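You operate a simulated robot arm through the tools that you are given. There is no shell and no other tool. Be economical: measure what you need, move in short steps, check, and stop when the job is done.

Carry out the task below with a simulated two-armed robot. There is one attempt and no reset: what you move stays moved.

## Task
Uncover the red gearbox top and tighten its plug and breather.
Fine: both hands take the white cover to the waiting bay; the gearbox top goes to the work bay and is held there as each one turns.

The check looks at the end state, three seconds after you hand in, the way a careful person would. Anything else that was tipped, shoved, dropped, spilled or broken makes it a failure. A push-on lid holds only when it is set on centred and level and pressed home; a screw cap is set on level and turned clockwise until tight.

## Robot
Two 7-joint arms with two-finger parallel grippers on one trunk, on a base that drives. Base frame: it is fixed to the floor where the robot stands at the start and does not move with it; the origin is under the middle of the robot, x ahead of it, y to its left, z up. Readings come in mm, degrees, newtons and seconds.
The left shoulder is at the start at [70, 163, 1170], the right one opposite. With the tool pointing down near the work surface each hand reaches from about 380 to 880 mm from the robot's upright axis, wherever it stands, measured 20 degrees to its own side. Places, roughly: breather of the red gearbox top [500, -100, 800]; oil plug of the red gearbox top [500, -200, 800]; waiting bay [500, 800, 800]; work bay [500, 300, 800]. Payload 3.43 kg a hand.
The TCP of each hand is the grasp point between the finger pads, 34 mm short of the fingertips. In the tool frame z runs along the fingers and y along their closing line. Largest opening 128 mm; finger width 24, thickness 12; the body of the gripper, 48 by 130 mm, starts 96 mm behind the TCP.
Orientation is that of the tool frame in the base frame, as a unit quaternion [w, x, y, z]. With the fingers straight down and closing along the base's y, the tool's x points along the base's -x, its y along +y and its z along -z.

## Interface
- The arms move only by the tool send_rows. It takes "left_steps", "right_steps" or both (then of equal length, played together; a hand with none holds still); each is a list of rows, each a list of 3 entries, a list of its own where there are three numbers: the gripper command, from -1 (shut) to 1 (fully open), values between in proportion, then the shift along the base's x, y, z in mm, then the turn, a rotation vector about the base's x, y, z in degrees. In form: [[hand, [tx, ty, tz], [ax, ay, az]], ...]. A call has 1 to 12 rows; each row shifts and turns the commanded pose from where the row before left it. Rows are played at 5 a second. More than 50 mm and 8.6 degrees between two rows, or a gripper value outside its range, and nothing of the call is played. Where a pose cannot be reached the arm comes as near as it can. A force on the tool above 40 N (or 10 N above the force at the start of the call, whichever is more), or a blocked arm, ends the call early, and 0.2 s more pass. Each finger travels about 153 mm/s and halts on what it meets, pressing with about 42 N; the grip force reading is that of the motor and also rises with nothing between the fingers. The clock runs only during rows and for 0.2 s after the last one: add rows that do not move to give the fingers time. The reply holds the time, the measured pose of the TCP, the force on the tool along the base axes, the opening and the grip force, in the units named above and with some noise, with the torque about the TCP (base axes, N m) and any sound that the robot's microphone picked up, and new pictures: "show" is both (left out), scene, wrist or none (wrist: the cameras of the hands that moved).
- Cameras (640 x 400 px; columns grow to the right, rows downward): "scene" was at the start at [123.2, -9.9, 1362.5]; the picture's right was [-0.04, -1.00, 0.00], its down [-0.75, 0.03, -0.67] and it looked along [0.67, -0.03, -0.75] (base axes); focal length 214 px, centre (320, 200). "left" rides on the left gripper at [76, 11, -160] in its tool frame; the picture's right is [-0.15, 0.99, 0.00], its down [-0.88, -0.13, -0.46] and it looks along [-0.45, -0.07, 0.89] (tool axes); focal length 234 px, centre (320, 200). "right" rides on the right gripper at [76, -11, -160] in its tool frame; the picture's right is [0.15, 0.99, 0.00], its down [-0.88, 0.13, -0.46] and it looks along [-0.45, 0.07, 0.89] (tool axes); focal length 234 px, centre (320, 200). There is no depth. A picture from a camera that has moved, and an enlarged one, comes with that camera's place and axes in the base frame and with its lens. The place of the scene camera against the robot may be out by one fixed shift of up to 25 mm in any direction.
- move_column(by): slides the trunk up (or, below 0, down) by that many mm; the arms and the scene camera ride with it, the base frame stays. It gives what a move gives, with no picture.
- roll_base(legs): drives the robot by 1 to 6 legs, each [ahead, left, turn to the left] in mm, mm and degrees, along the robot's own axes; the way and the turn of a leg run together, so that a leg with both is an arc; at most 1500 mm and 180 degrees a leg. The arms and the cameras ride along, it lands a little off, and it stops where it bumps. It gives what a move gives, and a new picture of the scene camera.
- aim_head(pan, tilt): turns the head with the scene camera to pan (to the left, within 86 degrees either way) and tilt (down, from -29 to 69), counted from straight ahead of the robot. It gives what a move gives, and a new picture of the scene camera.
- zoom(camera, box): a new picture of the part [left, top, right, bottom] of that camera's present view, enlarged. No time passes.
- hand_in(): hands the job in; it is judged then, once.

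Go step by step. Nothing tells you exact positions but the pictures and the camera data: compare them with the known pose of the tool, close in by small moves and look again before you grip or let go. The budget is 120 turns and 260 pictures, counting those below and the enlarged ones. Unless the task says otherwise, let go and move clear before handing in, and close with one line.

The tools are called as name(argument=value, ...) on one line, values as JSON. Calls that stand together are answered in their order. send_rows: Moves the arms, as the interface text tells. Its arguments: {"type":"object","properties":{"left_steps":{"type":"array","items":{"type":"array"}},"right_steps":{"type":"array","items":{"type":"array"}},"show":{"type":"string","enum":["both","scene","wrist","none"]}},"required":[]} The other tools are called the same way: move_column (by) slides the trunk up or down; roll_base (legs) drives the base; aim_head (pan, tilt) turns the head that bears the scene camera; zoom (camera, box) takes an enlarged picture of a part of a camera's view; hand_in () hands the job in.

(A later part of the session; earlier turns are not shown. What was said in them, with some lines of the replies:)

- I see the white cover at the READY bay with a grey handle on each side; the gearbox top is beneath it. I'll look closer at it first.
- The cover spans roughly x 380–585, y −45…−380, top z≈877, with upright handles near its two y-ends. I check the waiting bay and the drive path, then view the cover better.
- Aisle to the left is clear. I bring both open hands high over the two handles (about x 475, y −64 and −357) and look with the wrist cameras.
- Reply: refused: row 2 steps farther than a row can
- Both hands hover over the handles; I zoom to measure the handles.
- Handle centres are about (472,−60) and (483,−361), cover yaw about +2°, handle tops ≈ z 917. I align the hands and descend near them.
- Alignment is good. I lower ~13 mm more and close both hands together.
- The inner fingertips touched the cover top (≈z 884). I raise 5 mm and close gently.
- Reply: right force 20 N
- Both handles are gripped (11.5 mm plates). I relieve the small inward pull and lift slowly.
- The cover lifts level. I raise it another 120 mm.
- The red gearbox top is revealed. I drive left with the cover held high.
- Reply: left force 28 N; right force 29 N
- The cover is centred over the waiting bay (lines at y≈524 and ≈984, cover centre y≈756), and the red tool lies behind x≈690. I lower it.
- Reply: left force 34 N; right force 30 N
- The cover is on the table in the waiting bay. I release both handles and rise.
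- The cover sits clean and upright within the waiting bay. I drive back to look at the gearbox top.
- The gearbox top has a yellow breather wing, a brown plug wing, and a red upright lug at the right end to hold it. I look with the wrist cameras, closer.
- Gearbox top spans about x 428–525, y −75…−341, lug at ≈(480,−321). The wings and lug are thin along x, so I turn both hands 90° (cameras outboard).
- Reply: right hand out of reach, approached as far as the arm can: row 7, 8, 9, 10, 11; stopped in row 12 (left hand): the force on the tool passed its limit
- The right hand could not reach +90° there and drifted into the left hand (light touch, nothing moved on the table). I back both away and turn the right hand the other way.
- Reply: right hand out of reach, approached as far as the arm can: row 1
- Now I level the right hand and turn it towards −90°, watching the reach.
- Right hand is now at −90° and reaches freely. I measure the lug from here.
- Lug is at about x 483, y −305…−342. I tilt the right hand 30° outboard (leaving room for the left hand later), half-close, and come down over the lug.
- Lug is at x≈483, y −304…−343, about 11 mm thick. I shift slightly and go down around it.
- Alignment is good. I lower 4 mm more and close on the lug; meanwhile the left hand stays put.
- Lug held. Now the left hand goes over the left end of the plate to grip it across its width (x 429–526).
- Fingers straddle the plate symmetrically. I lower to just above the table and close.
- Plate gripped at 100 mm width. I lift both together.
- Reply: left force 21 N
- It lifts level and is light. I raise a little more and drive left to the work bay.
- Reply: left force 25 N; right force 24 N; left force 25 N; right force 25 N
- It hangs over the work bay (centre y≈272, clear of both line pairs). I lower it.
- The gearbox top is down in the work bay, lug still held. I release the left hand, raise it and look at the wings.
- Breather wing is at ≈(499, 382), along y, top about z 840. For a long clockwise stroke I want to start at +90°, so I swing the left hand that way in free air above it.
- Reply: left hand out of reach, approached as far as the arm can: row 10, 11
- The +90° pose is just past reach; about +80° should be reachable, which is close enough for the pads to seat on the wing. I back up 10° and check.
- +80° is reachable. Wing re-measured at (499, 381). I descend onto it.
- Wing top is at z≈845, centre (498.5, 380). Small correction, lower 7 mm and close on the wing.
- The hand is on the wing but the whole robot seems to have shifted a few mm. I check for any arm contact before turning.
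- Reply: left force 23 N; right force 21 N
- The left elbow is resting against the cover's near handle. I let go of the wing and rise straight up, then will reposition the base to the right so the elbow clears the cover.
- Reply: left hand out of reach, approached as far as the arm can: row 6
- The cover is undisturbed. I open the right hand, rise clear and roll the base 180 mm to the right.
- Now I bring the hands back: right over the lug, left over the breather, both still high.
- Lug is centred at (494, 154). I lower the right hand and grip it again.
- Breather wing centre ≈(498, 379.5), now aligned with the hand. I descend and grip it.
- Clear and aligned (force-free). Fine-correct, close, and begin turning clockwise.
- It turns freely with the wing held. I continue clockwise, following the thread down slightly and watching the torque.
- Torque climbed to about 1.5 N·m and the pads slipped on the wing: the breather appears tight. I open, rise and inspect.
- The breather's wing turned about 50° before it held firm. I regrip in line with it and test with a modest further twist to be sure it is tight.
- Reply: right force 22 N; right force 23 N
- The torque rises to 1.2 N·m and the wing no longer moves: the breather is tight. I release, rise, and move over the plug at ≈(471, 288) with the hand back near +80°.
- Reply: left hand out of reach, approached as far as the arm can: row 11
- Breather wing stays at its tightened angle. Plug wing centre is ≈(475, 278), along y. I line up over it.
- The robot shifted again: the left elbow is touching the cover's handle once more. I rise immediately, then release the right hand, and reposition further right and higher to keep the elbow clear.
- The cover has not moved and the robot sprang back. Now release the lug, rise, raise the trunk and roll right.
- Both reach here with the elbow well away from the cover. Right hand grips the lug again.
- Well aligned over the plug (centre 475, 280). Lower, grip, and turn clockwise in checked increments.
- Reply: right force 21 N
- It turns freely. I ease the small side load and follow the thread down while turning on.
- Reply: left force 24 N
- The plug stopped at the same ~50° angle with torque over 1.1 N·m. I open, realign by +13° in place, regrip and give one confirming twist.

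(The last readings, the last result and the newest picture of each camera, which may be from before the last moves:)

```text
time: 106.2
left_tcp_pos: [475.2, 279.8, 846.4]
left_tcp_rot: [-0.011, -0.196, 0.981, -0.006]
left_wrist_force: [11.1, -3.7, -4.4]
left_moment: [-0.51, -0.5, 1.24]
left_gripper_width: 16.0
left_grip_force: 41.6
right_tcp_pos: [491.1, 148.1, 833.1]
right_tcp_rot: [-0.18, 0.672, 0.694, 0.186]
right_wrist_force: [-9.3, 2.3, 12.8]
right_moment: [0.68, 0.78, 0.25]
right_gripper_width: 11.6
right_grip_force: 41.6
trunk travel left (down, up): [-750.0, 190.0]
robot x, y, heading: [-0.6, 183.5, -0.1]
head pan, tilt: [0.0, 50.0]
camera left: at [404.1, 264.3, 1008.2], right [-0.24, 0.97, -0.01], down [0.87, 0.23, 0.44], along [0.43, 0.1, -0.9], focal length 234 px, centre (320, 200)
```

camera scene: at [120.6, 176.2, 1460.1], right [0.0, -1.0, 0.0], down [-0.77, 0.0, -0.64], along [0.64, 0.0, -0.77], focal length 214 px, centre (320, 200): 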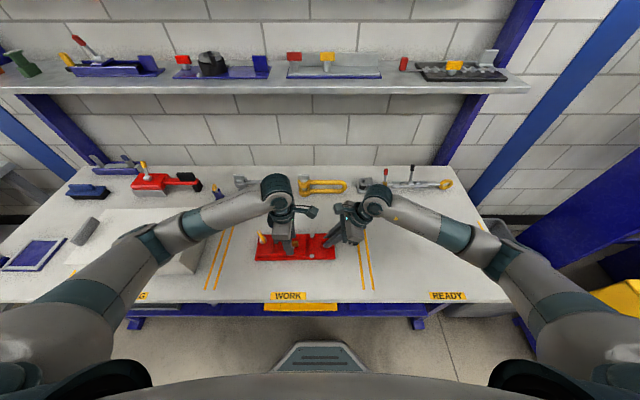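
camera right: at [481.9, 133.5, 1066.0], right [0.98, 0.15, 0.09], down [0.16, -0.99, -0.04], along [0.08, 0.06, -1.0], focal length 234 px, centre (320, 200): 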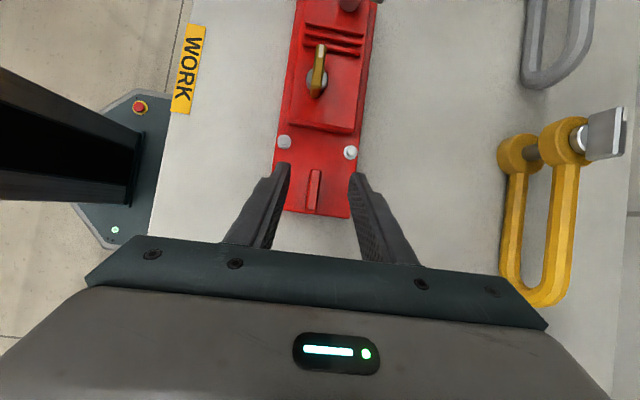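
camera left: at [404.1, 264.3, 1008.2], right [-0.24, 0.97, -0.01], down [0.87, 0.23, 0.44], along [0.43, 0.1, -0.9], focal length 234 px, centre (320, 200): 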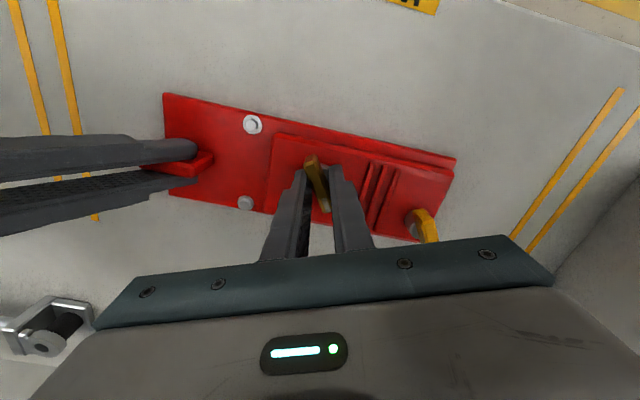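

The plug holds firm while the pads slip — tight. I release the left hand and rise, then release the lug.

send_rows(left_steps=[[-0.6, [0, 0, 0], [0, 0, 0]], [-0.2, [0, 0, 0], [0, 0, 0]], [-0.2, [0, 0, 25], [0, 0, 0]], [-0.2, [0, 0, 40], [0, 0, 0]], [-0.2, [0, 0, 45], [0, 0, 0]], [-0.2, [0, 0, 45], [0, 0, 0]], [-0.2, [0, 20, 30], [0, 0, 0]], [-0.2, [0, 20, 30], [0, 0, 0]]], right_steps=[[-1, [0, 0, 0], [0, 0, 0]], [-1, [0, 0, 0], [0, 0, 0]], [-1, [0, 0, 0], [0, 0, 0]], [-0.8, [0, 0, 0], [0, 0, 0]], [-0.5, [0, 0, 0], [0, 0, 0]], [-0.2, [0, 0, 0], [0, 0, 0]], [-0.2, [0, 0, 20], [0, 0, 0]], [-0.2, [0, 0, 40], [0, 0, 0]]], show="none")

send_rows(left_steps=[[-0.2, [0, 10, 0], [0, 0, 0]], [-0.2, [0, 10, 0], [0, 0, 0]], [-0.2, [0, 0, 0], [0, 0, 0]]], right_steps=[[-0.2, [0, -20, 40], [0, 0, 0]], [-0.2, [0, -20, 40], [0, 0, 0]], [-0.2, [0, 0, 0], [0, 0, 0]]], show="both")

zoom(camera="left", box=[100, 40, 420, 240])

zoom(camera="scene", box=[50, 150, 370, 320])

```text
time: 108.0
left_tcp_pos: [475.3, 320.8, 1065.1]
left_tcp_rot: [-0.011, -0.195, 0.981, -0.007]
left_wrist_force: [0.6, 1.0, -0.4]
left_moment: [-0.01, 0.01, 0.01]
left_gripper_width: 51.2
left_grip_force: 0.1
right_tcp_pos: [491.3, 150.0, 892.1]
right_tcp_rot: [-0.18, 0.672, 0.694, 0.187]
right_wrist_force: [0.5, 0.0, -1.2]
right_moment: [0.0, 0.01, -0.01]
right_gripper_width: 51.4
right_grip_force: 0.0
trunk travel left (down, up): [-750.0, 190.0]
robot x, y, heading: [2.2, 181.5, 0.1]
head pan, tilt: [0.0, 50.0]
```

```text
time: 108.8
left_tcp_pos: [476.4, 340.1, 1063.6]
left_tcp_rot: [-0.012, -0.195, 0.981, -0.007]
left_wrist_force: [0.1, 0.8, 0.4]
left_moment: [0.03, -0.01, -0.01]
left_gripper_width: 51.4
left_grip_force: 0.0
right_tcp_pos: [490.9, 107.9, 972.8]
right_tcp_rot: [-0.179, 0.672, 0.694, 0.185]
right_wrist_force: [0.2, -1.0, 0.0]
right_moment: [-0.01, 0.0, -0.01]
right_gripper_width: 51.1
right_grip_force: 0.0
trunk travel left (down, up): [-750.0, 190.0]
robot x, y, heading: [-2.5, 179.5, -0.1]
head pan, tilt: [0.0, 50.0]
camera scene: at [121.5, 176.1, 1460.0], right [0.0, -1.0, 0.0], down [-0.77, 0.0, -0.64], along [0.64, 0.0, -0.77], focal length 214 px, centre (320, 200)
camera right: at [478.5, 93.0, 1148.8], right [0.98, 0.15, 0.09], down [0.16, -0.99, -0.04], along [0.08, 0.06, -1.0], focal length 234 px, centre (320, 200)
camera left: at [404.8, 324.6, 1224.1], right [-0.24, 0.97, -0.01], down [0.87, 0.22, 0.43], along [0.42, 0.1, -0.9], focal length 234 px, centre (320, 200)
```

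scene: 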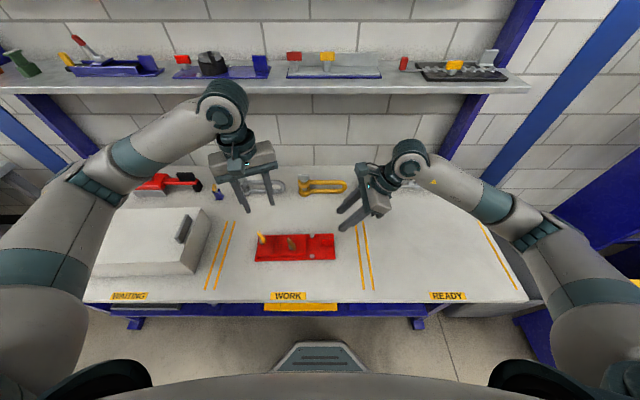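
right: 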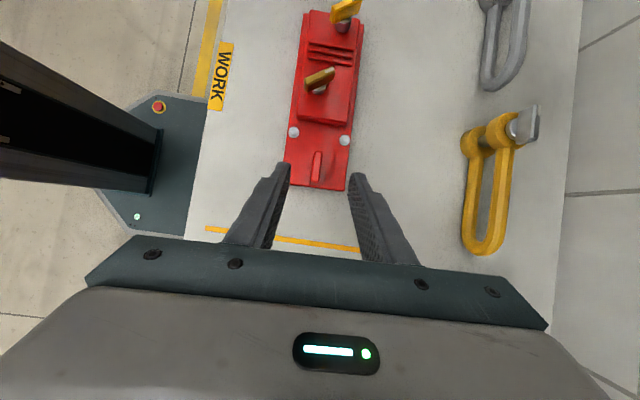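
left: 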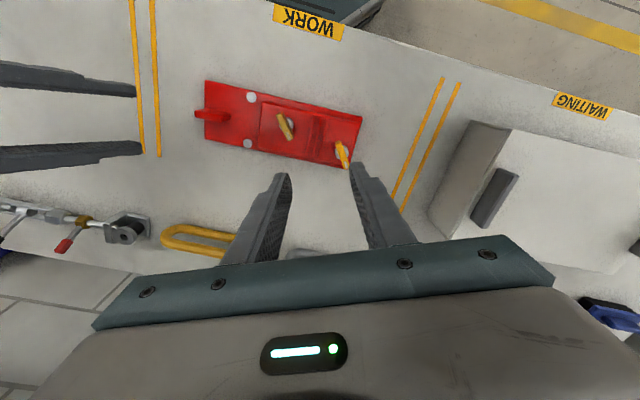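

```text
2.00 times, centred on (260, 140) of left
camera zoom: at [404.8, 324.6, 1224.1], right [-0.24, 0.97, -0.01], down [0.87, 0.22, 0.43], along [0.42, 0.1, -0.9], focal length 468 px, centre (440, 320)
```

zoom: 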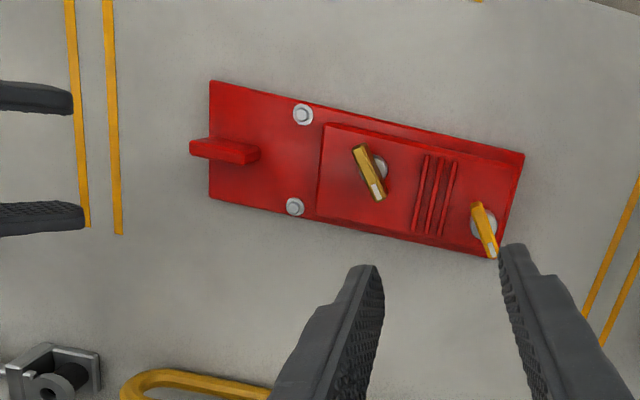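

```text
2.00 times, centred on (210, 235) of scene
camera zoom: at [121.5, 176.1, 1460.0], right [0.0, -1.0, 0.0], down [-0.77, 0.0, -0.64], along [0.64, 0.0, -0.77], focal length 429 px, centre (540, 130)
```

zoom: 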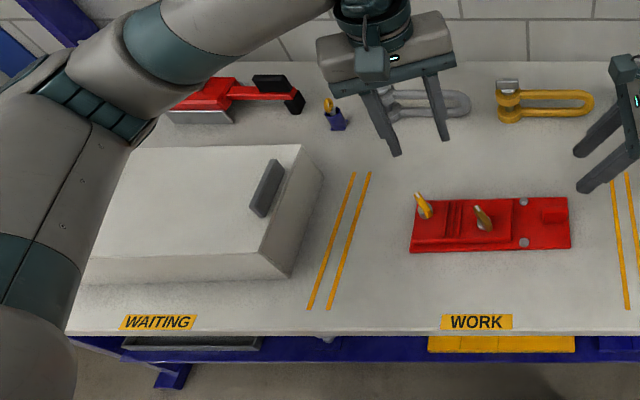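

Both wings sit parallel at their tightened angle, the gearbox top rests in the work bay, and the cover sits upright in the waiting bay. Both hands are clear, so I hand in.

hand_in()

```text
The job is handed in.
```

The white cover is in the waiting bay, the red gearbox top is in the work bay with its breather and plug both tightened, and the job is handed in. My left elbow pressed against the cover's handle twice on the way, but the pictures show the cover didn't move.
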